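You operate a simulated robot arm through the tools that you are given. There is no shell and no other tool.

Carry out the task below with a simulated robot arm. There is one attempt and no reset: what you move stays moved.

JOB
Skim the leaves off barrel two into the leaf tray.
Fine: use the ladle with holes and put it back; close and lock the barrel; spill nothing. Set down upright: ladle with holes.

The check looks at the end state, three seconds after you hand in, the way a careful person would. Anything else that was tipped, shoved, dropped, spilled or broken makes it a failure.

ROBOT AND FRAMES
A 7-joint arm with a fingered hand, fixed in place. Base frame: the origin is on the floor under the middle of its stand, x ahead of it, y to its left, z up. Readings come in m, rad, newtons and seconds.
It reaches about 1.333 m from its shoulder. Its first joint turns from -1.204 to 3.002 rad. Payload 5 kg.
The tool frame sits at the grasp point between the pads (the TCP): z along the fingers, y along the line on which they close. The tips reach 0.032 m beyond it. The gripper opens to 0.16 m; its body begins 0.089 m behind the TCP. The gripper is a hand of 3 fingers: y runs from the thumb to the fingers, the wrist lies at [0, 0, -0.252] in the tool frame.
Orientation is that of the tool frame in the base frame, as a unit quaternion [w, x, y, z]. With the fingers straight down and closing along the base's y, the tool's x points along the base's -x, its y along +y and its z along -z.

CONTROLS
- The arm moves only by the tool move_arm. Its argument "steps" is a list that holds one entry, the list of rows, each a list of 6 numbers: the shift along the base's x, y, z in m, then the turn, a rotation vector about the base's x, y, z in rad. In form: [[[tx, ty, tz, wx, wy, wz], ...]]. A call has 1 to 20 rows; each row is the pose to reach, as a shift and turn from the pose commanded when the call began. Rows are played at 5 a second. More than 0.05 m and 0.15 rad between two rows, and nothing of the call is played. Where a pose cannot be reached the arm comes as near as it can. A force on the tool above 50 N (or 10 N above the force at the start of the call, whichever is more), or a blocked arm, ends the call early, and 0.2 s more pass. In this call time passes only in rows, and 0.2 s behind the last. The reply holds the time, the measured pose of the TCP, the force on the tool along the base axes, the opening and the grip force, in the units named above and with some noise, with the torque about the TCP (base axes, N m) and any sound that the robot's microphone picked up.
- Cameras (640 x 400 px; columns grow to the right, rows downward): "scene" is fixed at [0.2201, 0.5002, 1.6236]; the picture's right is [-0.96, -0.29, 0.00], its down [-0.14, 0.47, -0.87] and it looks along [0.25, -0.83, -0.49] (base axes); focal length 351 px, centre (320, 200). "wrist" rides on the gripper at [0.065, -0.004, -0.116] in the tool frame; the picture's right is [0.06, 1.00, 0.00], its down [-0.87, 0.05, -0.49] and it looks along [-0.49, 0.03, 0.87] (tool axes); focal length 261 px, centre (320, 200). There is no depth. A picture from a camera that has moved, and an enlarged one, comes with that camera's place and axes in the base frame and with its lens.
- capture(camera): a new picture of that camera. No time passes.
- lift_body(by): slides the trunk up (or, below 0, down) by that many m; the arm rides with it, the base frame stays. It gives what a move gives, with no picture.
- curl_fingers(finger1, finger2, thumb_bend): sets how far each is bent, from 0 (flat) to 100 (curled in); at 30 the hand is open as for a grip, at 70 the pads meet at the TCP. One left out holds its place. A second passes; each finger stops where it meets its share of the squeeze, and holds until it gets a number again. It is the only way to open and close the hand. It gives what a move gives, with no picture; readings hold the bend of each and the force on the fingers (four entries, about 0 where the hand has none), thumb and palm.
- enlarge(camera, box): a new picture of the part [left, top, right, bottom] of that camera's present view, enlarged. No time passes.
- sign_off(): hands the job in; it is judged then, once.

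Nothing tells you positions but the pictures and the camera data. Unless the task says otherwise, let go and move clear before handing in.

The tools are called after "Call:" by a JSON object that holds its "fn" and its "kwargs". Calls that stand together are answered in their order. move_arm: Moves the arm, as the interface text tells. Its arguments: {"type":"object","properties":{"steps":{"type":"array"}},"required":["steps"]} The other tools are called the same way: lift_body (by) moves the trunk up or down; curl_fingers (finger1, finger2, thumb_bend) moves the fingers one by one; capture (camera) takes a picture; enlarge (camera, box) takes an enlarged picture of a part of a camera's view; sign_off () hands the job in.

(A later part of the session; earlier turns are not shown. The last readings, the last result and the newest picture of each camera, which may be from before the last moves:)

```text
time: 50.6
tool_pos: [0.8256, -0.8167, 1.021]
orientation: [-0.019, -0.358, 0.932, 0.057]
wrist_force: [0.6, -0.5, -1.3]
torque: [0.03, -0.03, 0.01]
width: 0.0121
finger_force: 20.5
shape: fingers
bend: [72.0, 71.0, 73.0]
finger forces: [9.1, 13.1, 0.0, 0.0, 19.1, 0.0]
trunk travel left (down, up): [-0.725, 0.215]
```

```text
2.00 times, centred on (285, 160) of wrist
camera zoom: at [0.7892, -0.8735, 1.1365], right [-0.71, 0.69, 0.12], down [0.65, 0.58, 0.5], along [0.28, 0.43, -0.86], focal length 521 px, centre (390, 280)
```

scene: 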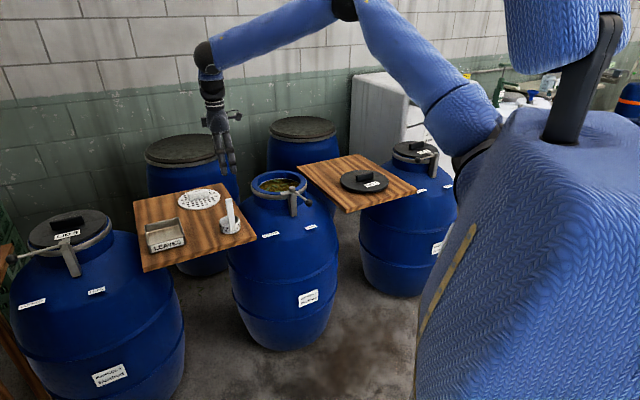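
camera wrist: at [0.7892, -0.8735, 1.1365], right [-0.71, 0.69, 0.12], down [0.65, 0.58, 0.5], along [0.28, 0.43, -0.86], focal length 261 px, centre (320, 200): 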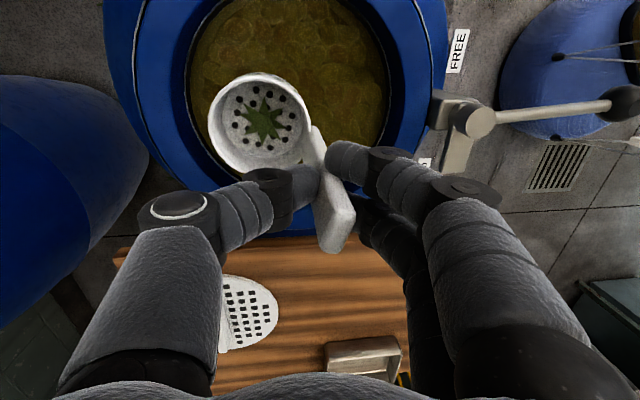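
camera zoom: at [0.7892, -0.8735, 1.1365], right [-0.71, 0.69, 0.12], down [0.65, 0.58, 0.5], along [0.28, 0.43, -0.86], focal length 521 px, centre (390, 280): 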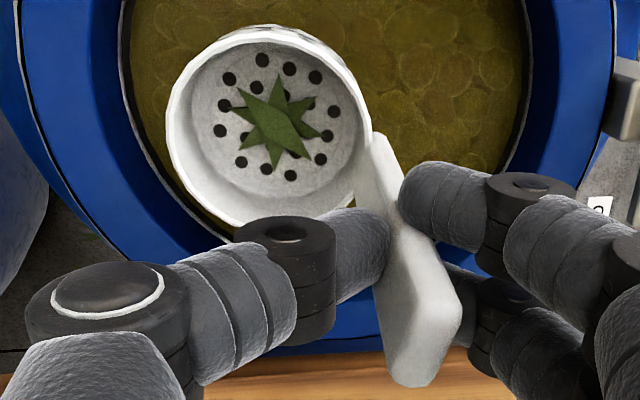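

All the leaves are stacked in the cup and the brine surface looks clear. I'll drain a few seconds more over the mouth, then raise the ladle straight up above the latch height.

Call:
{"fn": "move_arm", "kwargs": {"steps": [[[0, 0, 0, 0, 0, 0], [0, 0, 0, 0, 0, 0], [0, 0, 0, 0, 0, 0], [0, 0, 0, 0, 0, 0], [0, 0, 0, 0, 0, 0], [0, 0, 0, 0, 0, 0], [0, 0, 0, 0, 0, 0], [0, 0, 0, 0, 0, 0], [0, 0, 0, 0, 0, 0], [0, 0, 0, 0, 0, 0], [0, 0, 0, 0, 0, 0], [0, 0, 0.02, 0, 0, 0], [0, 0, 0.045, 0, 0, 0], [0, 0, 0.07, 0, 0, 0], [0, 0, 0.095, 0, 0, 0], [0, 0, 0.115, 0, 0, 0], [0, 0, 0.12, 0, 0, 0], [0, 0, 0.12, 0, 0, 0], [0, 0, 0.12, 0, 0, 0], [0, 0, 0.12, 0, 0, 0]]]}}

Call:
{"fn": "capture", "kwargs": {"camera": "wrist"}}

Call:
{"fn": "enlarge", "kwargs": {"camera": "scene", "box": [230, 110, 330, 210]}}

```text
time: 54.8
tool_pos: [0.8253, -0.8159, 1.1434]
orientation: [-0.019, -0.359, 0.932, 0.056]
wrist_force: [0.0, 0.1, -1.0]
torque: [0.0, 0.01, 0.01]
width: 0.012
finger_force: 20.8
shape: fingers
bend: [72.0, 71.0, 73.0]
finger forces: [9.2, 13.1, 0.1, 0.0, 19.1, 0.0]
trunk travel left (down, up): [-0.725, 0.215]
```

```text
taken
camera wrist: at [0.7887, -0.8734, 1.2574], right [-0.71, 0.69, 0.12], down [0.65, 0.58, 0.5], along [0.28, 0.43, -0.86], focal length 261 px, centre (320, 200)
```

wrist: 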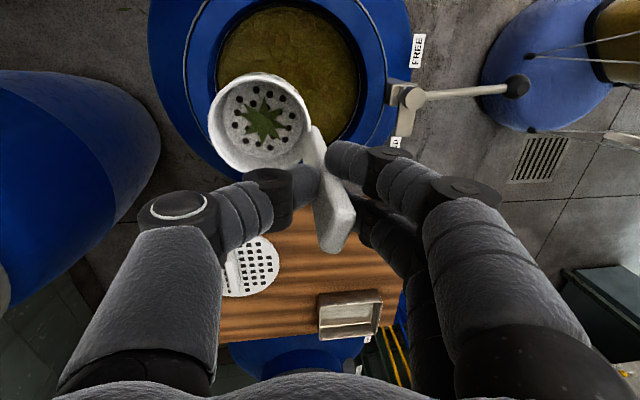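

```text
4.00 times, centred on (280, 160) of scene
camera zoom: at [0.2201, 0.5002, 1.6236], right [-0.96, -0.29, 0.0], down [-0.14, 0.47, -0.87], along [0.25, -0.83, -0.49], focal length 1405 px, centre (480, 360)
```

zoom: 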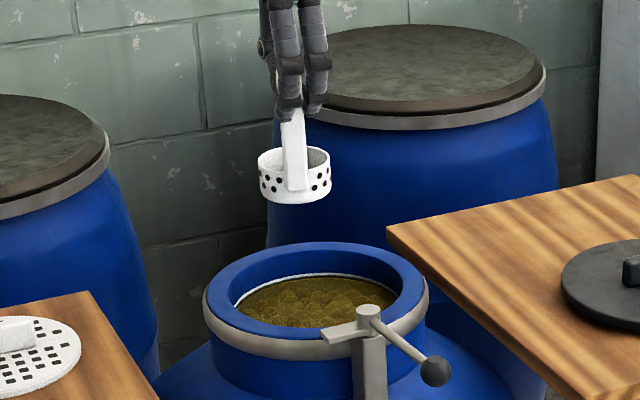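

The barrel surface is clear and nothing is dripping. I'll carry the ladle level and steadily over to the leaf tray.

Call:
{"fn": "move_arm", "kwargs": {"steps": [[[0.008, 0.0145, 0, 0, 0, 0], [0.024, 0.043, 0, 0, 0, 0], [0.043, 0.0765, 0, 0, 0, 0], [0.063, 0.112, 0, 0, 0, 0], [0.083, 0.1476, 0, 0, 0, 0], [0.103, 0.1832, 0, 0, 0, 0], [0.123, 0.2187, 0, 0, 0, 0], [0.143, 0.2543, 0, 0, 0, 0], [0.163, 0.29, 0, 0, 0, 0], [0.183, 0.3254, 0, 0, 0, 0], [0.203, 0.361, 0, 0, 0, 0], [0.223, 0.3965, 0, 0, 0, 0], [0.241, 0.4285, 0, 0, 0, 0], [0.256, 0.455, 0, 0, 0, 0], [0.265, 0.471, 0, 0, 0, 0], [0.265, 0.471, 0, 0, 0, 0]]]}}

Call:
{"fn": "capture", "kwargs": {"camera": "wrist"}}

Call:
{"fn": "capture", "kwargs": {"camera": "scene"}}

```text
time: 58.2
tool_pos: [0.9301, -0.4222, 1.1384]
orientation: [-0.016, -0.359, 0.931, 0.055]
wrist_force: [-0.2, 0.8, -1.0]
torque: [0.02, 0.03, -0.02]
width: 0.0103
finger_force: 19.6
shape: fingers
bend: [72.0, 71.0, 73.0]
finger forces: [7.8, 12.9, 0.1, 0.1, 18.3, 0.0]
out of reach, approached as far as the arm can: row 6, 7, 8, 9, 10, 11, 12, 13, 14, 15, 16
trunk travel left (down, up): [-0.725, 0.215]
```

```text
taken
camera wrist: at [0.8934, -0.4787, 1.2523], right [-0.71, 0.69, 0.11], down [0.64, 0.58, 0.5], along [0.28, 0.43, -0.86], focal length 261 px, centre (320, 200)
```

wrist: 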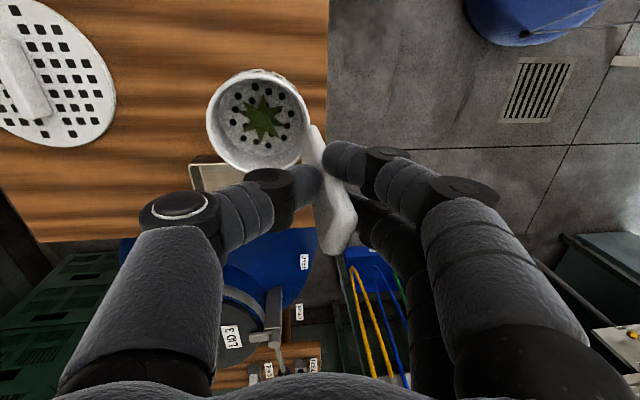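

```text
taken
```

scene: 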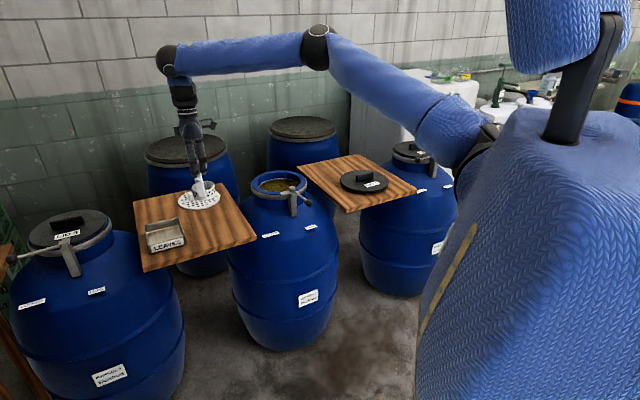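

The arm cannot reach the tray with the hand pointing straight down: it stopped at (0.93, -0.42), still level and with the leaves in place. Tilting the fingers forward will extend the reach, but first I'll check the grip, since the handle seems to have twisted a bit.

Call:
{"fn": "enlarge", "kwargs": {"camera": "wrist", "box": [180, 50, 420, 270]}}

Call:
{"fn": "enlarge", "kwargs": {"camera": "scene", "box": [120, 110, 280, 270]}}

```text
1.82 times, centred on (300, 160) of wrist
camera zoom: at [0.8934, -0.4787, 1.2523], right [-0.71, 0.69, 0.11], down [0.64, 0.58, 0.5], along [0.28, 0.43, -0.86], focal length 474 px, centre (356, 273)
```

zoom: 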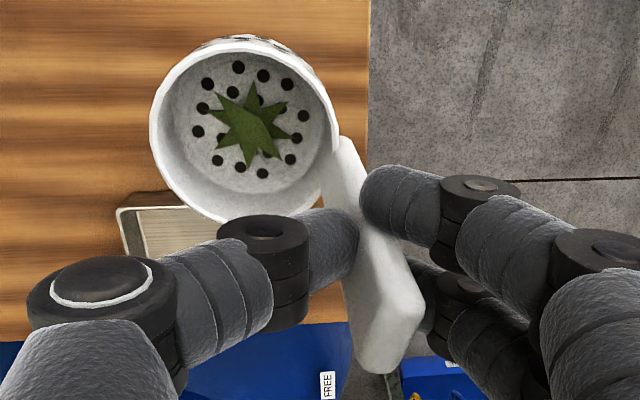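

```text
2.50 times, centred on (200, 190) of scene
camera zoom: at [0.2201, 0.5002, 1.6236], right [-0.96, -0.29, 0.0], down [-0.14, 0.47, -0.87], along [0.25, -0.83, -0.49], focal length 878 px, centre (620, 225)
```

zoom: 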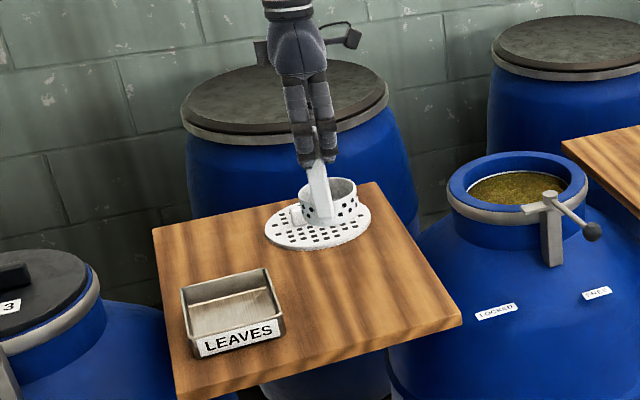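

The strap has twisted about 25° in the grip, which I don't want when pouring. The safest fix is to set the ladle down level on the board with the leaves inside and regrip it squarely. First a small test move will show where the arm counts from after being out of reach.

Call:
{"fn": "move_arm", "kwargs": {"steps": [[[-0.01, -0.01, -0.01, 0, 0, 0], [-0.02, -0.02, -0.02, 0, 0, 0], [-0.02, -0.02, -0.02, 0, 0, 0]]]}}

```text
time: 59.0
tool_pos: [0.9009, -0.4401, 1.1139]
orientation: [-0.02, -0.358, 0.932, 0.055]
wrist_force: [0.4, 1.1, -0.7]
torque: [-0.01, 0.01, 0.02]
width: 0.0103
finger_force: 19.6
shape: fingers
bend: [72.0, 71.0, 73.0]
finger forces: [7.7, 12.9, 0.0, 0.0, 18.4, 0.1]
trunk travel left (down, up): [-0.725, 0.215]
```

The arm counts from where it actually stopped, which is good. I'll lower the ladle over its original spot on the board, stopping about 1 cm above the surface.

Call:
{"fn": "move_arm", "kwargs": {"steps": [[[-0.006, -0.02, -0.02, 0, 0, 0], [-0.012, -0.038, -0.045, 0, 0, 0], [-0.015, -0.042, -0.075, 0, 0, 0], [-0.015, -0.042, -0.1, 0, 0, 0], [-0.015, -0.042, -0.12, 0, 0, 0], [-0.015, -0.042, -0.128, 0, 0, 0], [-0.015, -0.042, -0.128, 0, 0, 0]]]}}

Call:
{"fn": "enlarge", "kwargs": {"camera": "scene", "box": [180, 140, 280, 250]}}

Call:
{"fn": "capture", "kwargs": {"camera": "wrist"}}

```text
time: 60.6
tool_pos: [0.8771, -0.4792, 0.9814]
orientation: [-0.02, -0.359, 0.931, 0.057]
wrist_force: [0.4, 0.1, -0.7]
torque: [-0.01, -0.01, 0.0]
width: 0.0101
finger_force: 19.1
shape: fingers
bend: [72.0, 71.0, 73.0]
finger forces: [7.6, 13.0, 0.1, 0.0, 18.2, 0.0]
trunk travel left (down, up): [-0.725, 0.215]
```

```text
3.64 times, centred on (230, 195) of scene
camera zoom: at [0.2201, 0.5002, 1.6236], right [-0.96, -0.29, 0.0], down [-0.14, 0.47, -0.87], along [0.25, -0.83, -0.49], focal length 1277 px, centre (647, 218)
```

zoom: 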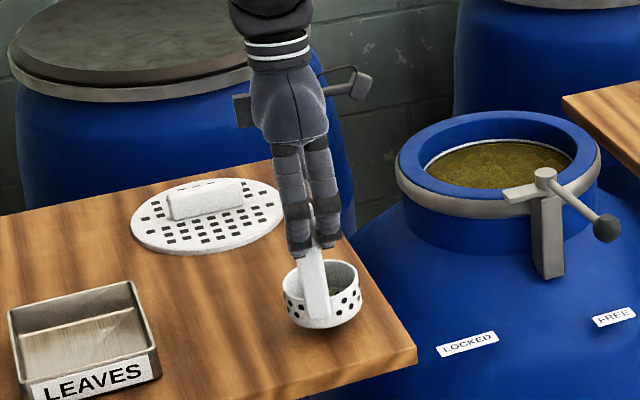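

```text
taken
camera wrist: at [0.8412, -0.5376, 1.0959], right [-0.71, 0.69, 0.12], down [0.65, 0.58, 0.5], along [0.28, 0.43, -0.86], focal length 261 px, centre (320, 200)
```

wrist: 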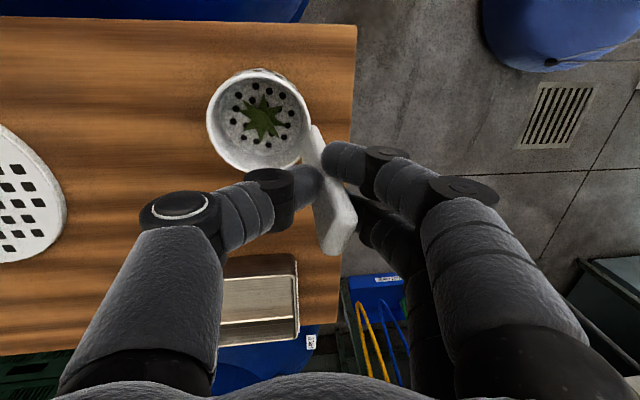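

The ladle hovers upright just above the board near its original place. I'll lower in small steps and watch for touchdown.

Call:
{"fn": "move_arm", "kwargs": {"steps": [[[0, 0, -0.003, 0, 0, 0], [0, 0, -0.006, 0, 0, 0], [0, 0, -0.008, 0, 0, 0], [0, 0, -0.008, 0, 0, 0]]]}}

Call:
{"fn": "enlarge", "kwargs": {"camera": "scene", "box": [200, 160, 270, 250]}}

```text
time: 61.6
tool_pos: [0.8756, -0.4814, 0.9744]
orientation: [-0.021, -0.359, 0.932, 0.055]
wrist_force: [-0.5, -0.1, -1.2]
torque: [0.04, 0.02, -0.01]
width: 0.0101
finger_force: 19.3
shape: fingers
bend: [72.0, 71.0, 73.0]
finger forces: [7.5, 13.0, 0.0, 0.0, 18.2, 0.0]
trunk travel left (down, up): [-0.725, 0.215]
```

```text
4.44 times, centred on (235, 205) of scene
camera zoom: at [0.2201, 0.5002, 1.6236], right [-0.96, -0.29, 0.0], down [-0.14, 0.47, -0.87], along [0.25, -0.83, -0.49], focal length 1561 px, centre (698, 178)
```

zoom: 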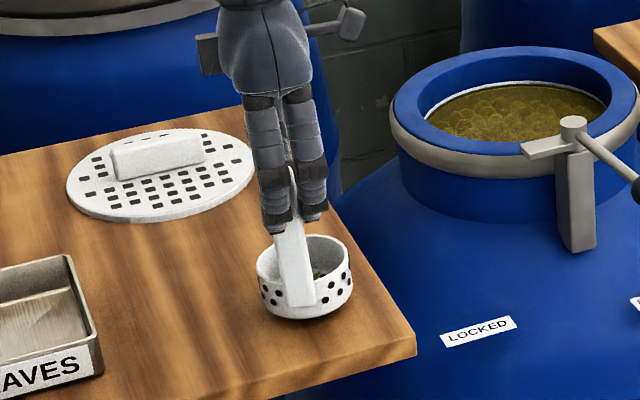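

Call:
{"fn": "move_arm", "kwargs": {"steps": [[[0, 0, -0.002, 0, 0, 0], [0, 0, -0.004, 0, 0, 0], [0, 0, -0.006, 0, 0, 0], [0, 0, -0.006, 0, 0, 0]]]}}

Call:
{"fn": "enlarge", "kwargs": {"camera": "scene", "box": [210, 170, 260, 240]}}

```text
time: 62.6
tool_pos: [0.8754, -0.4803, 0.968]
orientation: [-0.02, -0.358, 0.932, 0.057]
wrist_force: [0.4, -0.3, -1.1]
torque: [-0.02, -0.03, -0.01]
width: 0.0097
finger_force: 19.3
shape: fingers
bend: [72.0, 71.0, 73.0]
finger forces: [7.4, 13.1, 0.0, 0.1, 18.1, 0.1]
trunk travel left (down, up): [-0.725, 0.215]
```

```text
5.71 times, centred on (235, 205) of scene
camera zoom: at [0.2201, 0.5002, 1.6236], right [-0.96, -0.29, 0.0], down [-0.14, 0.47, -0.87], along [0.25, -0.83, -0.49], focal length 2007 px, centre (806, 171)
```

zoom: 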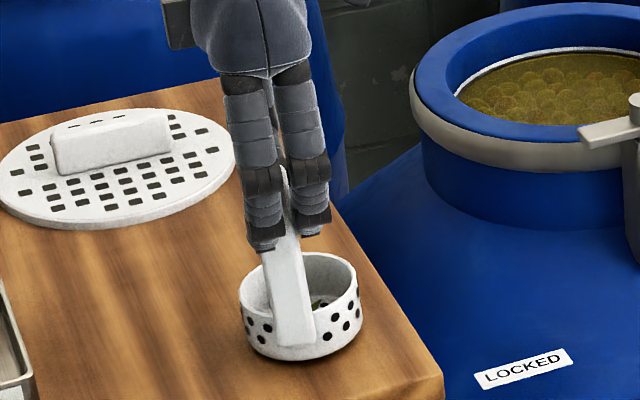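

No touchdown yet. Continuing down in 1–2 mm steps.

Call:
{"fn": "move_arm", "kwargs": {"steps": [[[0, 0, -0.0015, 0, 0, 0], [0, 0, -0.003, 0, 0, 0], [0, 0, -0.004, 0, 0, 0], [0, 0, -0.004, 0, 0, 0]]]}}

Call:
{"fn": "enlarge", "kwargs": {"camera": "scene", "box": [210, 170, 260, 240]}}

```text
time: 63.6
tool_pos: [0.8771, -0.4806, 0.9649]
orientation: [-0.019, -0.359, 0.932, 0.055]
wrist_force: [-1.8, 0.7, 8.9]
torque: [0.12, 0.0, 0.01]
width: 0.0093
finger_force: 22.1
shape: fingers
bend: [72.0, 71.0, 74.0]
finger forces: [9.1, 15.3, 0.0, 0.0, 20.2, 0.0]
trunk travel left (down, up): [-0.725, 0.215]
```

```text
5.71 times, centred on (235, 205) of scene
camera zoom: at [0.2201, 0.5002, 1.6236], right [-0.96, -0.29, 0.0], down [-0.14, 0.47, -0.87], along [0.25, -0.83, -0.49], focal length 2007 px, centre (806, 171)
```

zoom: 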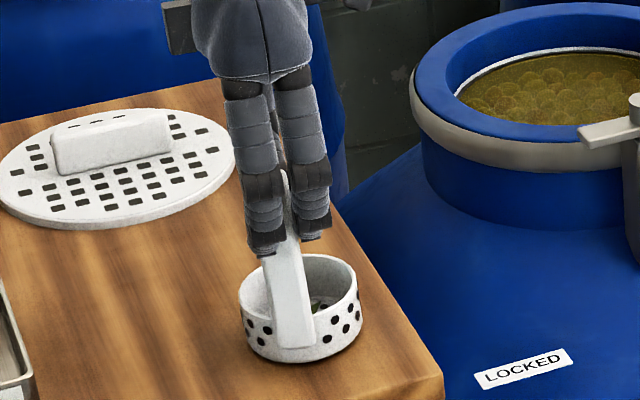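

Touchdown is confirmed at about 10 N. I'll ease off 2 mm and open the fingers gently.

Call:
{"fn": "move_arm", "kwargs": {"steps": [[[0, 0, 0.0015, 0, 0, 0], [0, 0, 0.0015, 0, 0, 0]]]}}

Call:
{"fn": "curl_fingers", "kwargs": {"finger1": 69, "finger2": 68, "thumb_bend": 71}}

Call:
{"fn": "curl_fingers", "kwargs": {"finger1": 58, "finger2": 58, "thumb_bend": 58}}

Call:
{"fn": "capture", "kwargs": {"camera": "wrist"}}

Call:
{"fn": "enlarge", "kwargs": {"camera": "scene", "box": [200, 160, 270, 250]}}

```text
time: 64.2
tool_pos: [0.8767, -0.4817, 0.964]
orientation: [-0.02, -0.359, 0.932, 0.056]
wrist_force: [0.1, 0.3, 6.5]
torque: [0.1, 0.02, 0.03]
width: 0.0097
finger_force: 21.9
shape: fingers
bend: [72.0, 71.0, 74.0]
finger forces: [8.6, 15.1, 0.0, 0.0, 19.9, 0.0]
trunk travel left (down, up): [-0.725, 0.215]
```

```text
time: 65.2
tool_pos: [0.8758, -0.4822, 0.9647]
orientation: [-0.02, -0.358, 0.932, 0.056]
wrist_force: [-0.9, -0.5, 2.6]
torque: [0.05, -0.02, -0.02]
width: 0.0132
finger_force: 1.8
shape: fingers
bend: [69.0, 67.0, 71.0]
finger forces: [0.8, 2.0, 0.1, 0.0, 1.7, 0.1]
trunk travel left (down, up): [-0.725, 0.215]
```

```text
time: 66.2
tool_pos: [0.8758, -0.4814, 0.9651]
orientation: [-0.02, -0.358, 0.932, 0.055]
wrist_force: [0.0, 0.9, 0.5]
torque: [0.0, -0.04, -0.04]
width: 0.0582
finger_force: 0.1
shape: fingers
bend: [57.0, 57.0, 57.0]
finger forces: [0.0, 0.0, 0.1, 0.0, 0.0, 0.1]
trunk travel left (down, up): [-0.725, 0.215]
```

```text
taken
camera wrist: at [0.8392, -0.5385, 1.0788], right [-0.71, 0.69, 0.12], down [0.65, 0.58, 0.5], along [0.28, 0.43, -0.86], focal length 261 px, centre (320, 200)
```

wrist: 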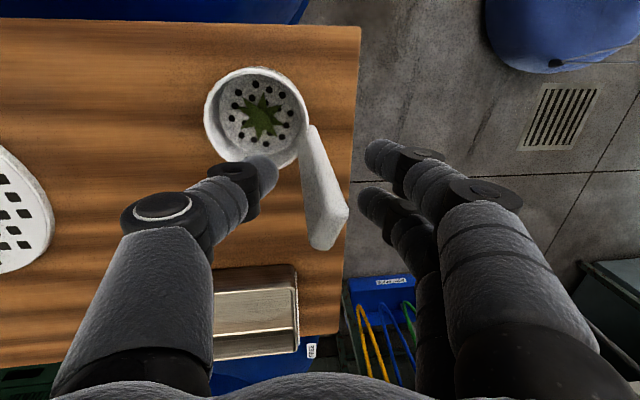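

```text
4.44 times, centred on (235, 205) of scene
camera zoom: at [0.2201, 0.5002, 1.6236], right [-0.96, -0.29, 0.0], down [-0.14, 0.47, -0.87], along [0.25, -0.83, -0.49], focal length 1561 px, centre (698, 178)
```

zoom: 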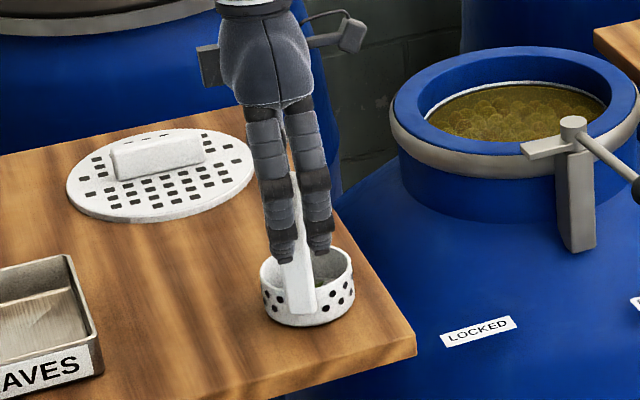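

The ladle stands upright on the board with all its leaves. I'll raise the hand clear, bring it back to vertical and open it, then look straight down to align with the strap.

Call:
{"fn": "move_arm", "kwargs": {"steps": [[[0, 0, 0.03, 0, 0, 0], [0, 0, 0.07, 0, 0, 0], [0, 0, 0.11, 0, 0, 0], [0, 0, 0.14, 0, 0, 0], [0.0, 0.0, 0.17, -0.045, -0.039, 0], [0, 0, 0.19, -0.0898, -0.0772, 0], [0, 0, 0.19, -0.0898, -0.0772, 0]]]}}

Call:
{"fn": "curl_fingers", "kwargs": {"finger1": 30, "finger2": 30, "thumb_bend": 30}}

Call:
{"fn": "capture", "kwargs": {"camera": "wrist"}}

Call:
{"fn": "enlarge", "kwargs": {"camera": "wrist", "box": [230, 40, 390, 160]}}

```text
time: 67.8
tool_pos: [0.874, -0.4823, 1.1521]
orientation: [0.0, -0.359, 0.933, 0.0]
wrist_force: [1.0, 0.4, -0.3]
torque: [0.01, 0.04, 0.0]
width: 0.0587
finger_force: 0.0
shape: fingers
bend: [57.0, 57.0, 57.0]
finger forces: [0.0, 0.1, 0.0, 0.0, 0.0, 0.0]
trunk travel left (down, up): [-0.725, 0.215]
```

```text
time: 68.8
tool_pos: [0.8737, -0.4816, 1.1523]
orientation: [0.0, -0.36, 0.933, -0.001]
wrist_force: [0.7, 0.3, -0.3]
torque: [0.03, 0.02, 0.0]
width: 0.1675
finger_force: 0.0
shape: fingers
bend: [30.0, 30.0, 30.0]
finger forces: [0.0, 0.0, 0.0, 0.0, 0.0, 0.0]
trunk travel left (down, up): [-0.725, 0.215]
```

```text
taken
camera wrist: at [0.8273, -0.529, 1.2688], right [-0.72, 0.7, 0.0], down [0.61, 0.62, 0.49], along [0.34, 0.35, -0.87], focal length 261 px, centre (320, 200)
```

wrist: 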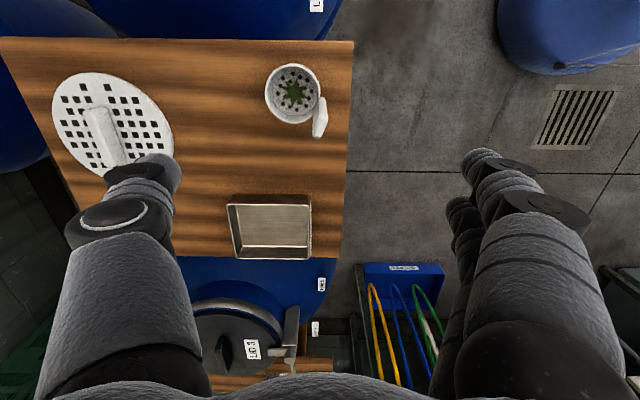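

```text
3.33 times, centred on (310, 100) of wrist
camera zoom: at [0.8273, -0.529, 1.2688], right [-0.72, 0.7, 0.0], down [0.61, 0.62, 0.49], along [0.34, 0.35, -0.87], focal length 869 px, centre (353, 533)
```

zoom: 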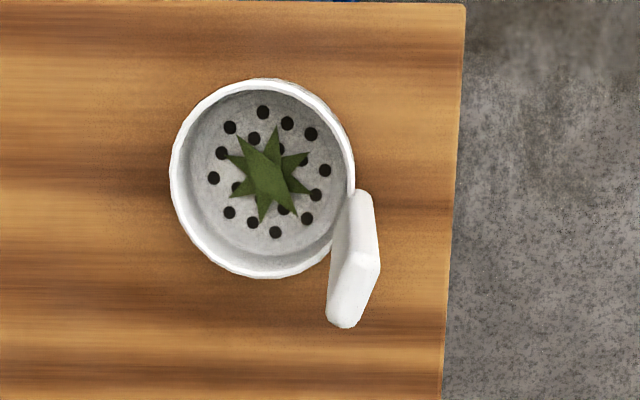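

From above I can see the leaves stacked in the cup, and the strap is now square to a direction about 23° back from my current yaw. I'll rotate the hand by -0.40 rad and re-check the alignment.

Call:
{"fn": "move_arm", "kwargs": {"steps": [[[0, 0, 0, 0, 0, -0.13], [0, 0, 0, 0, 0, -0.27], [0, 0, 0, 0, 0, -0.4], [0, 0, 0, 0, 0, -0.4]]]}}

Call:
{"fn": "enlarge", "kwargs": {"camera": "wrist", "box": [230, 40, 390, 160]}}

```text
time: 69.8
tool_pos: [0.8749, -0.4819, 1.1539]
orientation: [0.0, -0.166, 0.986, 0.0]
wrist_force: [-0.3, 0.1, -0.4]
torque: [0.01, -0.02, -0.03]
width: 0.1674
finger_force: 0.0
shape: fingers
bend: [30.0, 30.0, 30.0]
finger forces: [0.0, 0.0, 0.1, 0.1, 0.0, 0.0]
trunk travel left (down, up): [-0.725, 0.215]
```

```text
3.33 times, centred on (310, 100) of wrist
camera zoom: at [0.8147, -0.5064, 1.2703], right [-0.39, 0.92, 0.0], down [0.8, 0.34, 0.49], along [0.45, 0.19, -0.87], focal length 869 px, centre (353, 533)
```

zoom: 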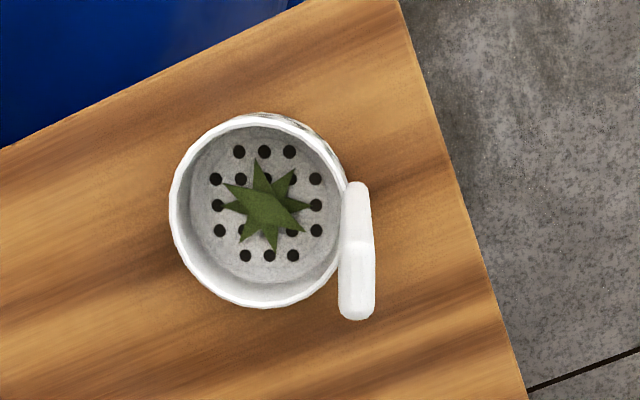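

The strap is now exactly square and centred under the hand. Descending to grip height.

Call:
{"fn": "move_arm", "kwargs": {"steps": [[[0, 0, -0.045, 0, 0, 0], [0, 0, -0.09, 0, 0, 0], [0, 0, -0.135, 0, 0, 0], [0, 0, -0.17, 0, 0, 0], [0, 0, -0.186, 0, 0, 0], [0, 0, -0.186, 0, 0, 0]]]}}

Call:
{"fn": "curl_fingers", "kwargs": {"finger1": 62, "finger2": 62, "thumb_bend": 62}}

Call:
{"fn": "enlarge", "kwargs": {"camera": "wrist", "box": [180, 60, 460, 270]}}

```text
time: 71.2
tool_pos: [0.8761, -0.4809, 0.9672]
orientation: [-0.001, -0.168, 0.986, 0.0]
wrist_force: [0.2, -0.1, -0.5]
torque: [0.01, 0.01, 0.03]
width: 0.1677
finger_force: 0.1
shape: fingers
bend: [30.0, 30.0, 30.0]
finger forces: [0.1, 0.1, 0.0, 0.0, 0.0, 0.0]
trunk travel left (down, up): [-0.725, 0.215]
```

```text
time: 72.2
tool_pos: [0.8764, -0.481, 0.9682]
orientation: [-0.001, -0.166, 0.986, 0.0]
wrist_force: [-0.1, -0.1, 0.5]
torque: [-0.03, -0.02, 0.03]
width: 0.0402
finger_force: 0.0
shape: fingers
bend: [62.0, 62.0, 62.0]
finger forces: [0.0, 0.1, 0.1, 0.0, 0.0, 0.0]
trunk travel left (down, up): [-0.725, 0.215]
```

```text
1.90 times, centred on (320, 165) of wrist
camera zoom: at [0.8163, -0.5064, 1.0835], right [-0.39, 0.92, 0.0], down [0.8, 0.34, 0.49], along [0.45, 0.19, -0.87], focal length 496 px, centre (320, 267)
```

zoom: 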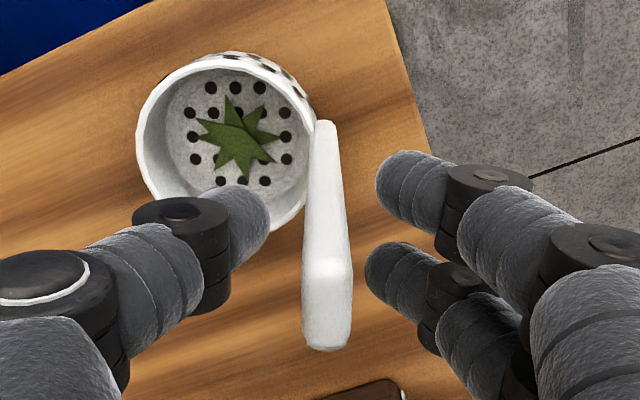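

Everything is symmetric about the strap. Closing in gentle stages this time.

Call:
{"fn": "curl_fingers", "kwargs": {"finger1": 70, "finger2": 70, "thumb_bend": 70}}

Call:
{"fn": "curl_fingers", "kwargs": {"finger1": 75, "finger2": 75, "thumb_bend": 75}}

Call:
{"fn": "enlarge", "kwargs": {"camera": "wrist", "box": [180, 60, 460, 270]}}

Call:
{"fn": "enlarge", "kwargs": {"camera": "scene", "box": [200, 160, 270, 250]}}

```text
time: 73.2
tool_pos: [0.877, -0.4814, 0.9674]
orientation: [0.0, -0.168, 0.986, 0.0]
wrist_force: [-0.4, 0.6, -0.3]
torque: [0.0, 0.0, -0.02]
width: 0.0189
finger_force: 3.9
shape: fingers
bend: [68.0, 68.0, 69.0]
finger forces: [1.8, 2.4, 0.0, 0.1, 4.1, 0.1]
trunk travel left (down, up): [-0.725, 0.215]
```

```text
time: 74.2
tool_pos: [0.8761, -0.4806, 0.9669]
orientation: [0.0, -0.167, 0.986, 0.0]
wrist_force: [0.6, 0.6, 0.0]
torque: [-0.05, -0.01, 0.01]
width: 0.0169
finger_force: 15.9
shape: fingers
bend: [72.0, 71.0, 69.0]
finger forces: [7.8, 8.2, 0.0, 0.0, 16.1, 0.1]
trunk travel left (down, up): [-0.725, 0.215]
```

```text
1.90 times, centred on (320, 165) of wrist
camera zoom: at [0.8163, -0.5064, 1.0835], right [-0.39, 0.92, 0.0], down [0.8, 0.34, 0.49], along [0.45, 0.19, -0.87], focal length 496 px, centre (320, 267)
```

zoom: 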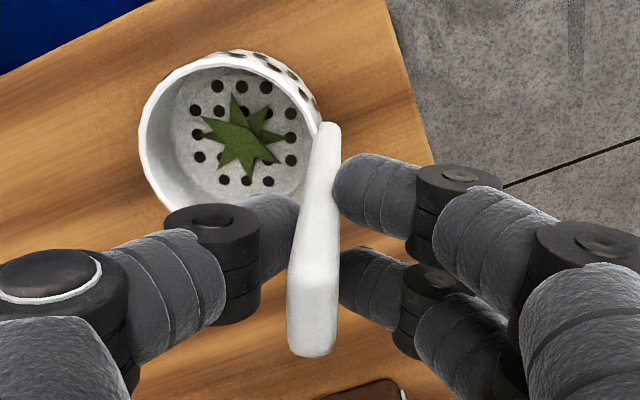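

```text
4.44 times, centred on (235, 205) of scene
camera zoom: at [0.2201, 0.5002, 1.6236], right [-0.96, -0.29, 0.0], down [-0.14, 0.47, -0.87], along [0.25, -0.83, -0.49], focal length 1561 px, centre (698, 178)
```

zoom: 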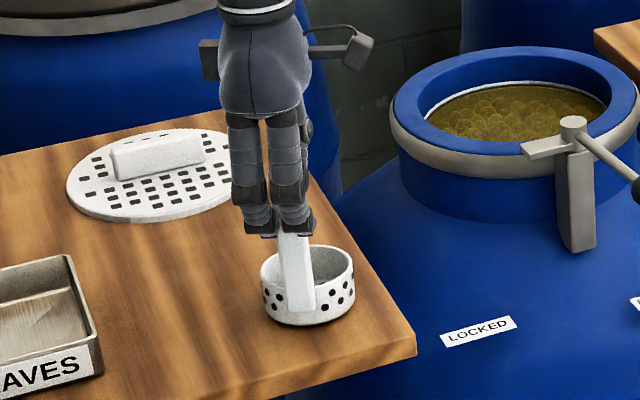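

A firm 16 N grip with no twist this time. I'll lift straight up, then approach the tray while gradually tilting the fingers forward to extend the reach, since about 35–40° is still safe inside a deep cup.

Call:
{"fn": "move_arm", "kwargs": {"steps": [[[0, 0, 0.01, 0, 0, 0], [0, 0, 0.035, 0, 0, 0], [0, 0, 0.07, 0, 0, 0], [0, 0, 0.105, 0, 0, 0], [0, 0, 0.14, 0, 0, 0], [0, 0, 0.173, 0, 0, 0], [0, 0, 0.173, 0, 0, 0]]]}}

Call:
{"fn": "capture", "kwargs": {"camera": "wrist"}}

Call:
{"fn": "enlarge", "kwargs": {"camera": "scene", "box": [180, 110, 280, 240]}}

```text
time: 75.8
tool_pos: [0.8741, -0.4801, 1.1405]
orientation: [0.001, -0.166, 0.986, 0.001]
wrist_force: [-0.9, -0.1, -1.2]
torque: [0.01, 0.03, 0.0]
width: 0.0171
finger_force: 16.5
shape: fingers
bend: [72.0, 72.0, 69.0]
finger forces: [7.9, 8.5, 0.0, 0.0, 16.2, 0.0]
trunk travel left (down, up): [-0.725, 0.215]
```

```text
taken
camera wrist: at [0.8137, -0.5055, 1.2559], right [-0.39, 0.92, 0.0], down [0.8, 0.34, 0.49], along [0.45, 0.19, -0.87], focal length 261 px, centre (320, 200)
```

wrist: 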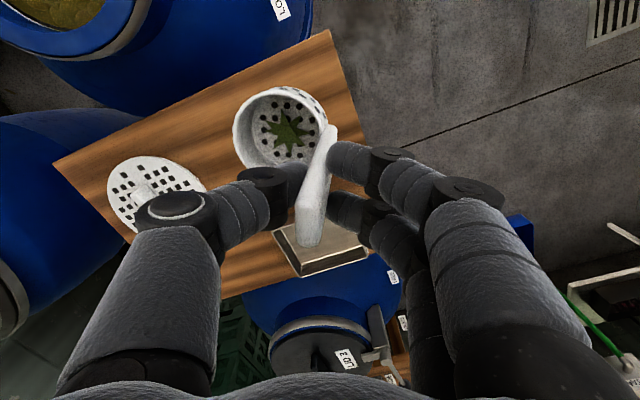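

```text
3.08 times, centred on (230, 175) of scene
camera zoom: at [0.2201, 0.5002, 1.6236], right [-0.96, -0.29, 0.0], down [-0.14, 0.47, -0.87], along [0.25, -0.83, -0.49], focal length 1081 px, centre (597, 277)
```

zoom: 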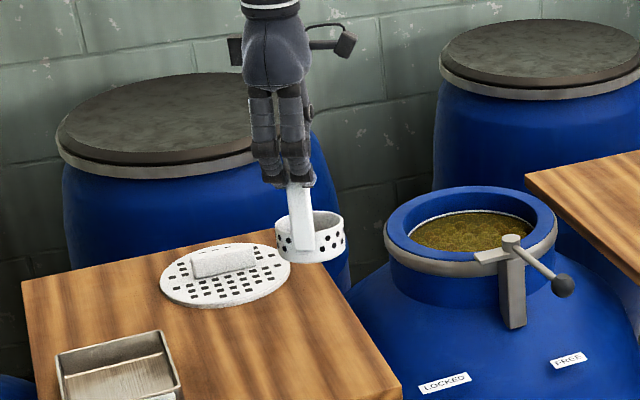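

The ladle is up and the leaves are still in. I'll begin the forward approach with gradual tilt, the first half up to 20°.

Call:
{"fn": "move_arm", "kwargs": {"steps": [[[0.0148, 0.0115, 0, 0.023, -0.0659, 0], [0.0296, 0.023, 0, 0.0459, -0.1318, 0], [0.0445, 0.0345, -0.0014, 0.0689, -0.1977, 0], [0.0595, 0.0461, -0.0028, 0.0919, -0.2636, 0], [0.0745, 0.0577, -0.0046, 0.1148, -0.3295, 0], [0.0745, 0.0577, -0.0046, 0.1148, -0.3295, 0]]]}}

Call:
{"fn": "capture", "kwargs": {"camera": "wrist"}}

Call:
{"fn": "capture", "kwargs": {"camera": "scene"}}

```text
time: 77.2
tool_pos: [0.9509, -0.4238, 1.1373]
orientation: [0.171, -0.164, 0.971, 0.029]
wrist_force: [0.7, -0.1, -1.1]
torque: [0.02, 0.0, 0.0]
width: 0.0168
finger_force: 16.1
shape: fingers
bend: [72.0, 72.0, 69.0]
finger forces: [8.3, 8.2, 0.0, 0.1, 16.3, 0.0]
trunk travel left (down, up): [-0.725, 0.215]
```

```text
taken
camera wrist: at [0.8569, -0.4611, 1.2243], right [-0.38, 0.92, -0.02], down [0.59, 0.26, 0.76], along [0.71, 0.28, -0.65], focal length 261 px, centre (320, 200)
```

wrist: 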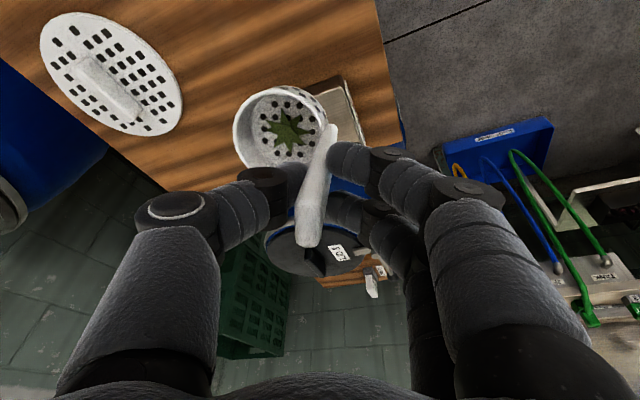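

```text
taken
```

scene: 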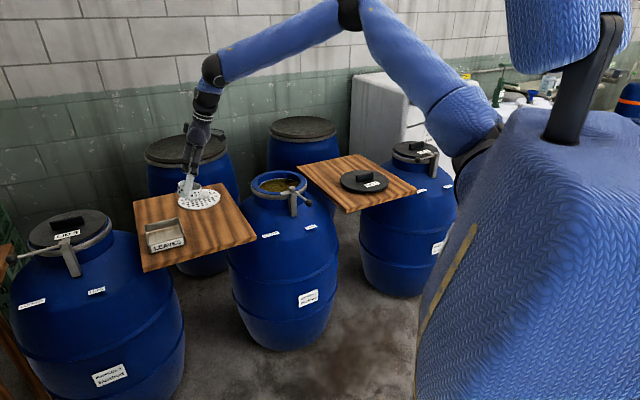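

The pose was reached and the grip is steady. Continuing forward to bring the cup over the tray at 40°.

Call:
{"fn": "move_arm", "kwargs": {"steps": [[[0.0152, 0.0116, -0.0024, 0.023, -0.0659, 0], [0.0306, 0.0233, -0.0052, 0.0459, -0.1318, 0], [0.0461, 0.0351, -0.0085, 0.0689, -0.1977, 0], [0.0618, 0.0469, -0.0121, 0.0919, -0.2636, 0], [0.078, 0.0588, -0.0162, 0.1148, -0.3295, 0], [0.078, 0.0588, -0.0162, 0.1148, -0.3295, 0]]]}}

Call:
{"fn": "capture", "kwargs": {"camera": "wrist"}}

Call:
{"fn": "enlarge", "kwargs": {"camera": "scene", "box": [110, 110, 270, 270]}}

```text
time: 78.6
tool_pos: [1.0273, -0.3635, 1.122]
orientation: [0.337, -0.156, 0.927, 0.056]
wrist_force: [0.6, -0.6, -0.4]
torque: [-0.01, 0.05, -0.02]
width: 0.0169
finger_force: 15.8
shape: fingers
bend: [72.0, 72.0, 69.0]
finger forces: [8.5, 8.1, 0.1, 0.1, 16.2, 0.0]
trunk travel left (down, up): [-0.725, 0.215]
```

```text
taken
camera wrist: at [0.9116, -0.4083, 1.1691], right [-0.37, 0.93, -0.04], down [0.31, 0.17, 0.94], along [0.87, 0.34, -0.35], focal length 261 px, centre (320, 200)
```

wrist: 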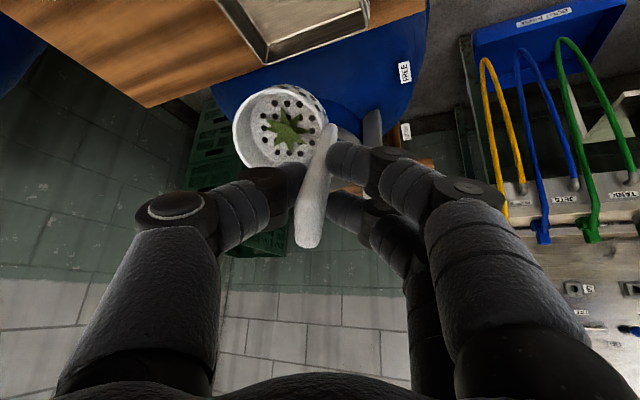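

```text
2.50 times, centred on (190, 190) of scene
camera zoom: at [0.2201, 0.5002, 1.6236], right [-0.96, -0.29, 0.0], down [-0.14, 0.47, -0.87], along [0.25, -0.83, -0.49], focal length 878 px, centre (645, 225)
```

zoom: 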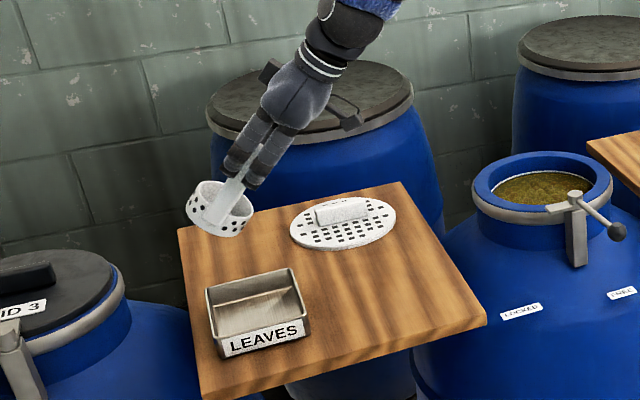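

The cup is right above the tray centre with leaves still inside. I'll keep the cup fixed there and tilt on to about 70°, then check.

Call:
{"fn": "move_arm", "kwargs": {"steps": [[[-0.0073, -0.0025, -0.0061, 0.0287, -0.0824, 0], [-0.0139, -0.0048, -0.0128, 0.0574, -0.1647, 0], [-0.0199, -0.0069, -0.02, 0.0861, -0.2471, 0], [-0.0254, -0.0089, -0.0278, 0.1148, -0.3295, 0], [-0.0302, -0.0105, -0.0361, 0.1435, -0.4119, 0], [-0.0343, -0.0119, -0.0448, 0.1723, -0.4943, 0], [-0.0343, -0.0119, -0.0448, 0.1723, -0.4943, 0]]]}}

Call:
{"fn": "capture", "kwargs": {"camera": "wrist"}}

Call:
{"fn": "enlarge", "kwargs": {"camera": "scene", "box": [110, 110, 270, 270]}}

```text
time: 80.2
tool_pos: [0.9944, -0.3766, 1.0765]
orientation: [0.566, -0.136, 0.808, 0.095]
wrist_force: [-0.6, -0.1, -0.5]
torque: [-0.01, 0.08, -0.01]
width: 0.017
finger_force: 16.4
shape: fingers
bend: [72.0, 72.0, 69.0]
finger forces: [8.9, 7.7, 0.1, 0.0, 16.4, 0.0]
trunk travel left (down, up): [-0.725, 0.215]
```

```text
taken
camera wrist: at [0.8727, -0.4243, 1.0553], right [-0.35, 0.94, -0.06], down [-0.17, 0.0, 0.98], along [0.92, 0.35, 0.16], focal length 261 px, centre (320, 200)
```

wrist: 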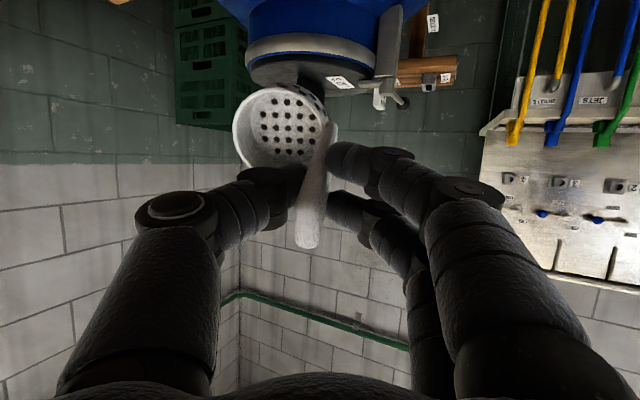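

```text
2.50 times, centred on (190, 190) of scene
camera zoom: at [0.2201, 0.5002, 1.6236], right [-0.96, -0.29, 0.0], down [-0.14, 0.47, -0.87], along [0.25, -0.83, -0.49], focal length 878 px, centre (645, 225)
```

zoom: 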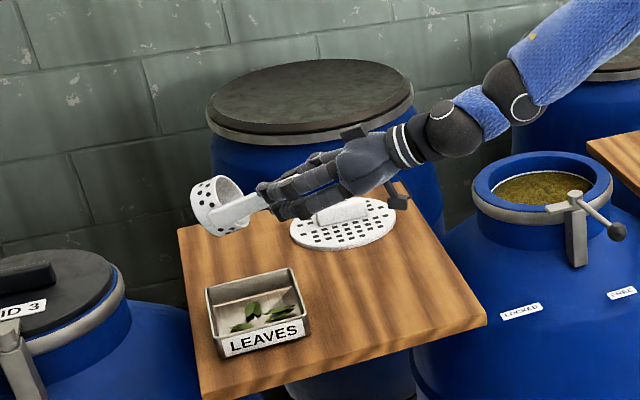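

The leaves have dropped into the tray and the cup looks empty. I'll zoom in to count them and check none landed elsewhere.

Call:
{"fn": "enlarge", "kwargs": {"camera": "scene", "box": [140, 205, 200, 255]}}

Call:
{"fn": "enlarge", "kwargs": {"camera": "wrist", "box": [220, 70, 350, 260]}}

Call:
{"fn": "enlarge", "kwargs": {"camera": "scene", "box": [160, 150, 240, 210]}}

```text
8.00 times, centred on (170, 230) of scene
camera zoom: at [0.2201, 0.5002, 1.6236], right [-0.96, -0.29, 0.0], down [-0.14, 0.47, -0.87], along [0.25, -0.83, -0.49], focal length 2810 px, centre (1520, -40)
```

zoom: 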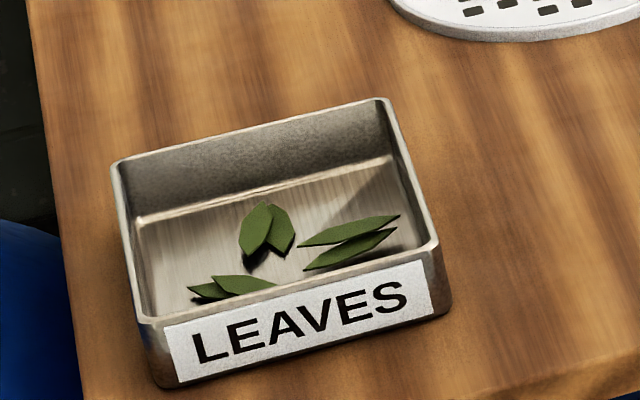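

```text
2.11 times, centred on (285, 165) of wrist
camera zoom: at [0.8727, -0.4243, 1.0553], right [-0.35, 0.94, -0.06], down [-0.17, 0.0, 0.98], along [0.92, 0.35, 0.16], focal length 549 px, centre (394, 274)
```

zoom: 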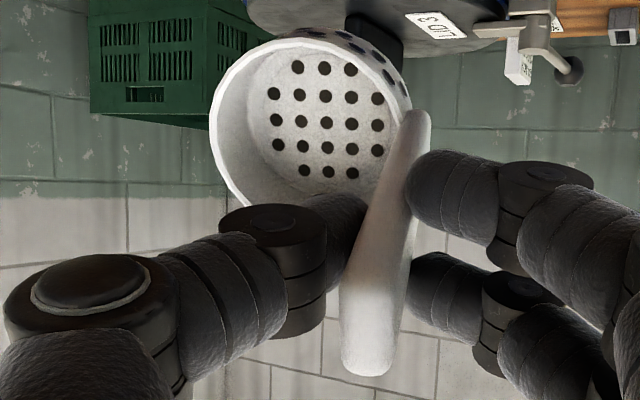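

```text
6.67 times, centred on (200, 180) of scene
camera zoom: at [0.2201, 0.5002, 1.6236], right [-0.96, -0.29, 0.0], down [-0.14, 0.47, -0.87], along [0.25, -0.83, -0.49], focal length 2342 px, centre (1120, 333)
```

zoom: 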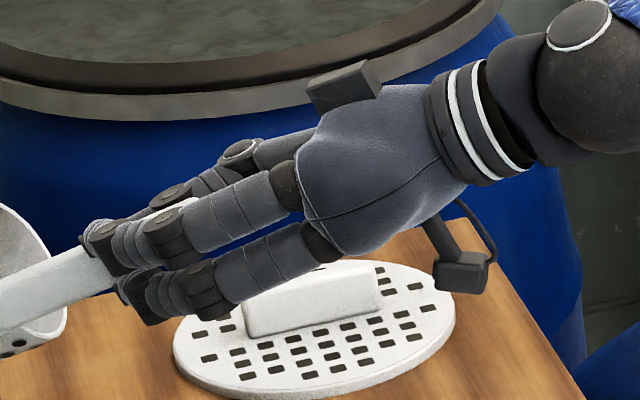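

All six leaves are in the tray (three overlapping pairs) and the cup is empty. I'll retrace the path, levelling the hand and bringing the ladle back over its place on the board.

Call:
{"fn": "move_arm", "kwargs": {"steps": [[[0.0041, 0.0014, 0.0087, -0.0287, 0.0824, 0], [0.0089, 0.003, 0.017, -0.0574, 0.1647, 0], [0.0144, 0.005, 0.0248, -0.0861, 0.2471, 0], [0.0204, 0.0071, 0.032, -0.1148, 0.3295, 0], [0.027, 0.0094, 0.0387, -0.1435, 0.4119, 0], [0.0343, 0.0119, 0.0448, -0.1723, 0.4943, 0], [0.0181, 0.0, 0.0489, -0.1952, 0.5602, 0], [0.0024, -0.0118, 0.0525, -0.2182, 0.6261, 0], [-0.0131, -0.0236, 0.0558, -0.2412, 0.692, 0], [-0.0285, -0.0353, 0.0586, -0.2641, 0.7579, 0], [-0.0437, -0.0469, 0.061, -0.2871, 0.8238, 0], [-0.0587, -0.0585, 0.0628, -0.3101, 0.8897, 0], [-0.0737, -0.0701, 0.0642, -0.333, 0.9556, 0], [-0.0886, -0.0816, 0.0652, -0.356, 1.0215, 0], [-0.1034, -0.0931, 0.0656, -0.379, 1.0874, 0], [-0.1182, -0.1046, 0.0656, -0.4019, 1.1533, 0], [-0.1182, -0.1046, 0.0656, -0.4019, 1.1533, 0]]]}}

Call:
{"fn": "capture", "kwargs": {"camera": "wrist"}}

Call:
{"fn": "enlarge", "kwargs": {"camera": "scene", "box": [120, 110, 280, 270]}}

```text
time: 83.8
tool_pos: [0.8771, -0.4828, 1.1424]
orientation: [-0.001, -0.167, 0.986, 0.0]
wrist_force: [-0.3, 0.4, -0.7]
torque: [-0.02, -0.02, 0.01]
width: 0.0171
finger_force: 16.6
shape: fingers
bend: [72.0, 72.0, 69.0]
finger forces: [8.2, 8.6, 0.1, 0.0, 16.3, 0.0]
trunk travel left (down, up): [-0.725, 0.215]
```

```text
taken
camera wrist: at [0.8161, -0.508, 1.2583], right [-0.39, 0.92, 0.0], down [0.8, 0.34, 0.49], along [0.45, 0.19, -0.87], focal length 261 px, centre (320, 200)
```

wrist: 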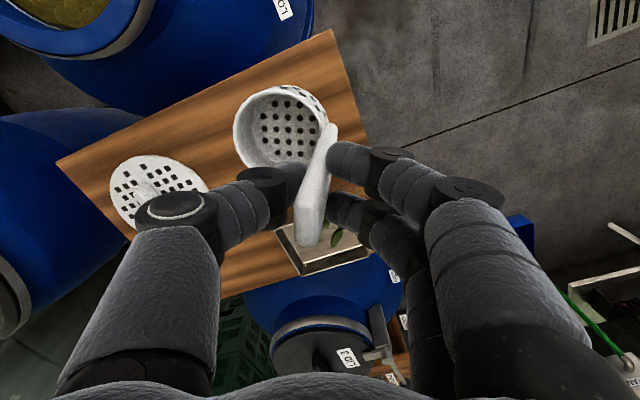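

```text
2.50 times, centred on (200, 190) of scene
camera zoom: at [0.2201, 0.5002, 1.6236], right [-0.96, -0.29, 0.0], down [-0.14, 0.47, -0.87], along [0.25, -0.83, -0.49], focal length 878 px, centre (620, 225)
```

zoom: 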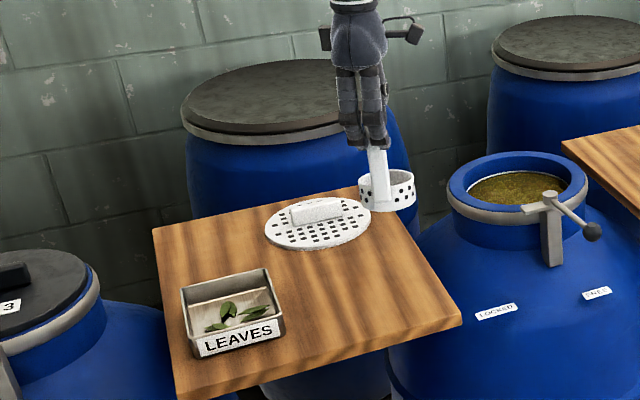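

The ladle is back over its place, empty. I'll turn it to its original orientation (+0.40 rad), then take out the 6° lean and lower it.

Call:
{"fn": "move_arm", "kwargs": {"steps": [[[-0.003, -0.001, 0, 0, 0, 0.13], [-0.006, -0.002, 0, 0, 0, 0.27], [-0.0086, -0.002, 0, 0, 0, 0.4], [-0.0086, -0.002, 0, 0, 0, 0.4]]]}}

Call:
{"fn": "move_arm", "kwargs": {"steps": [[[0, 0, -0.03, -0.039, -0.035, 0], [0, 0, -0.065, -0.078, -0.07, 0], [0, 0, -0.1, -0.078, -0.07, 0], [0, 0, -0.13, -0.078, -0.07, 0], [0, 0, -0.155, -0.078, -0.07, 0], [0, 0, -0.155, -0.078, -0.07, 0]]]}}

Call:
{"fn": "capture", "kwargs": {"camera": "wrist"}}

Call:
{"fn": "enlarge", "kwargs": {"camera": "scene", "box": [200, 160, 270, 250]}}

```text
time: 84.8
tool_pos: [0.8695, -0.4835, 1.1406]
orientation: [0.0, -0.36, 0.933, 0.0]
wrist_force: [0.5, 0.7, -1.5]
torque: [0.03, 0.0, 0.01]
width: 0.0172
finger_force: 16.5
shape: fingers
bend: [72.0, 72.0, 69.0]
finger forces: [8.2, 8.5, 0.1, 0.0, 16.2, 0.0]
trunk travel left (down, up): [-0.725, 0.215]
```

```text
time: 86.2
tool_pos: [0.8689, -0.4826, 0.9851]
orientation: [0.019, -0.359, 0.932, -0.048]
wrist_force: [0.0, -0.1, -0.8]
torque: [-0.01, 0.02, 0.01]
width: 0.017
finger_force: 16.2
shape: fingers
bend: [72.0, 72.0, 69.0]
finger forces: [8.1, 8.4, 0.1, 0.0, 16.0, 0.0]
trunk travel left (down, up): [-0.725, 0.215]
```

```text
taken
camera wrist: at [0.8148, -0.5201, 1.1023], right [-0.71, 0.69, -0.1], down [0.57, 0.66, 0.48], along [0.4, 0.28, -0.87], focal length 261 px, centre (320, 200)
```

wrist: 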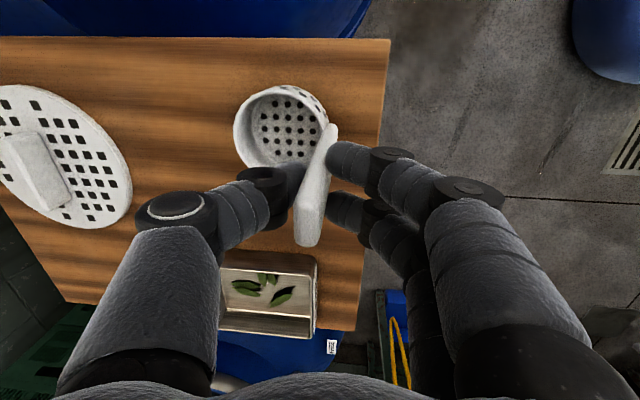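

```text
4.44 times, centred on (235, 205) of scene
camera zoom: at [0.2201, 0.5002, 1.6236], right [-0.96, -0.29, 0.0], down [-0.14, 0.47, -0.87], along [0.25, -0.83, -0.49], focal length 1561 px, centre (698, 178)
```

zoom: 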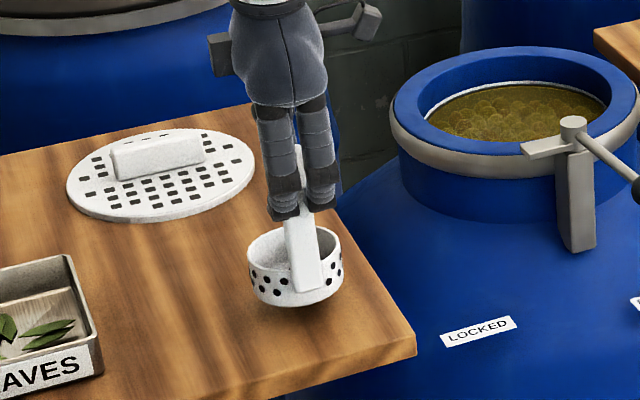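

The ladle hangs close to upright above its spot. Lowering in small steps to touchdown.

Call:
{"fn": "move_arm", "kwargs": {"steps": [[[0, 0, -0.005, 0, 0, 0], [0, 0, -0.009, 0, 0, 0], [0, 0, -0.012, 0, 0, 0], [0, 0, -0.014, 0, 0, 0], [0, 0, -0.014, 0, 0, 0]]]}}

Call:
{"fn": "enlarge", "kwargs": {"camera": "scene", "box": [210, 170, 260, 240]}}

```text
time: 87.4
tool_pos: [0.869, -0.4832, 0.9727]
orientation: [0.019, -0.358, 0.932, -0.049]
wrist_force: [-0.5, 0.0, -1.5]
torque: [0.04, 0.0, 0.01]
width: 0.0173
finger_force: 15.8
shape: fingers
bend: [72.0, 72.0, 69.0]
finger forces: [8.2, 8.4, 0.0, 0.0, 16.2, 0.0]
trunk travel left (down, up): [-0.725, 0.215]
```

```text
5.71 times, centred on (235, 205) of scene
camera zoom: at [0.2201, 0.5002, 1.6236], right [-0.96, -0.29, 0.0], down [-0.14, 0.47, -0.87], along [0.25, -0.83, -0.49], focal length 2007 px, centre (806, 171)
```

zoom: 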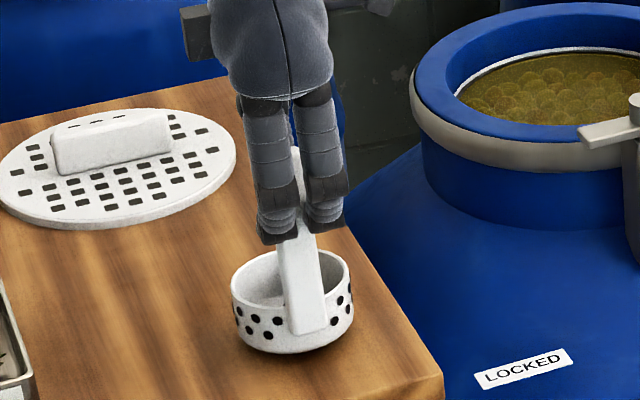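

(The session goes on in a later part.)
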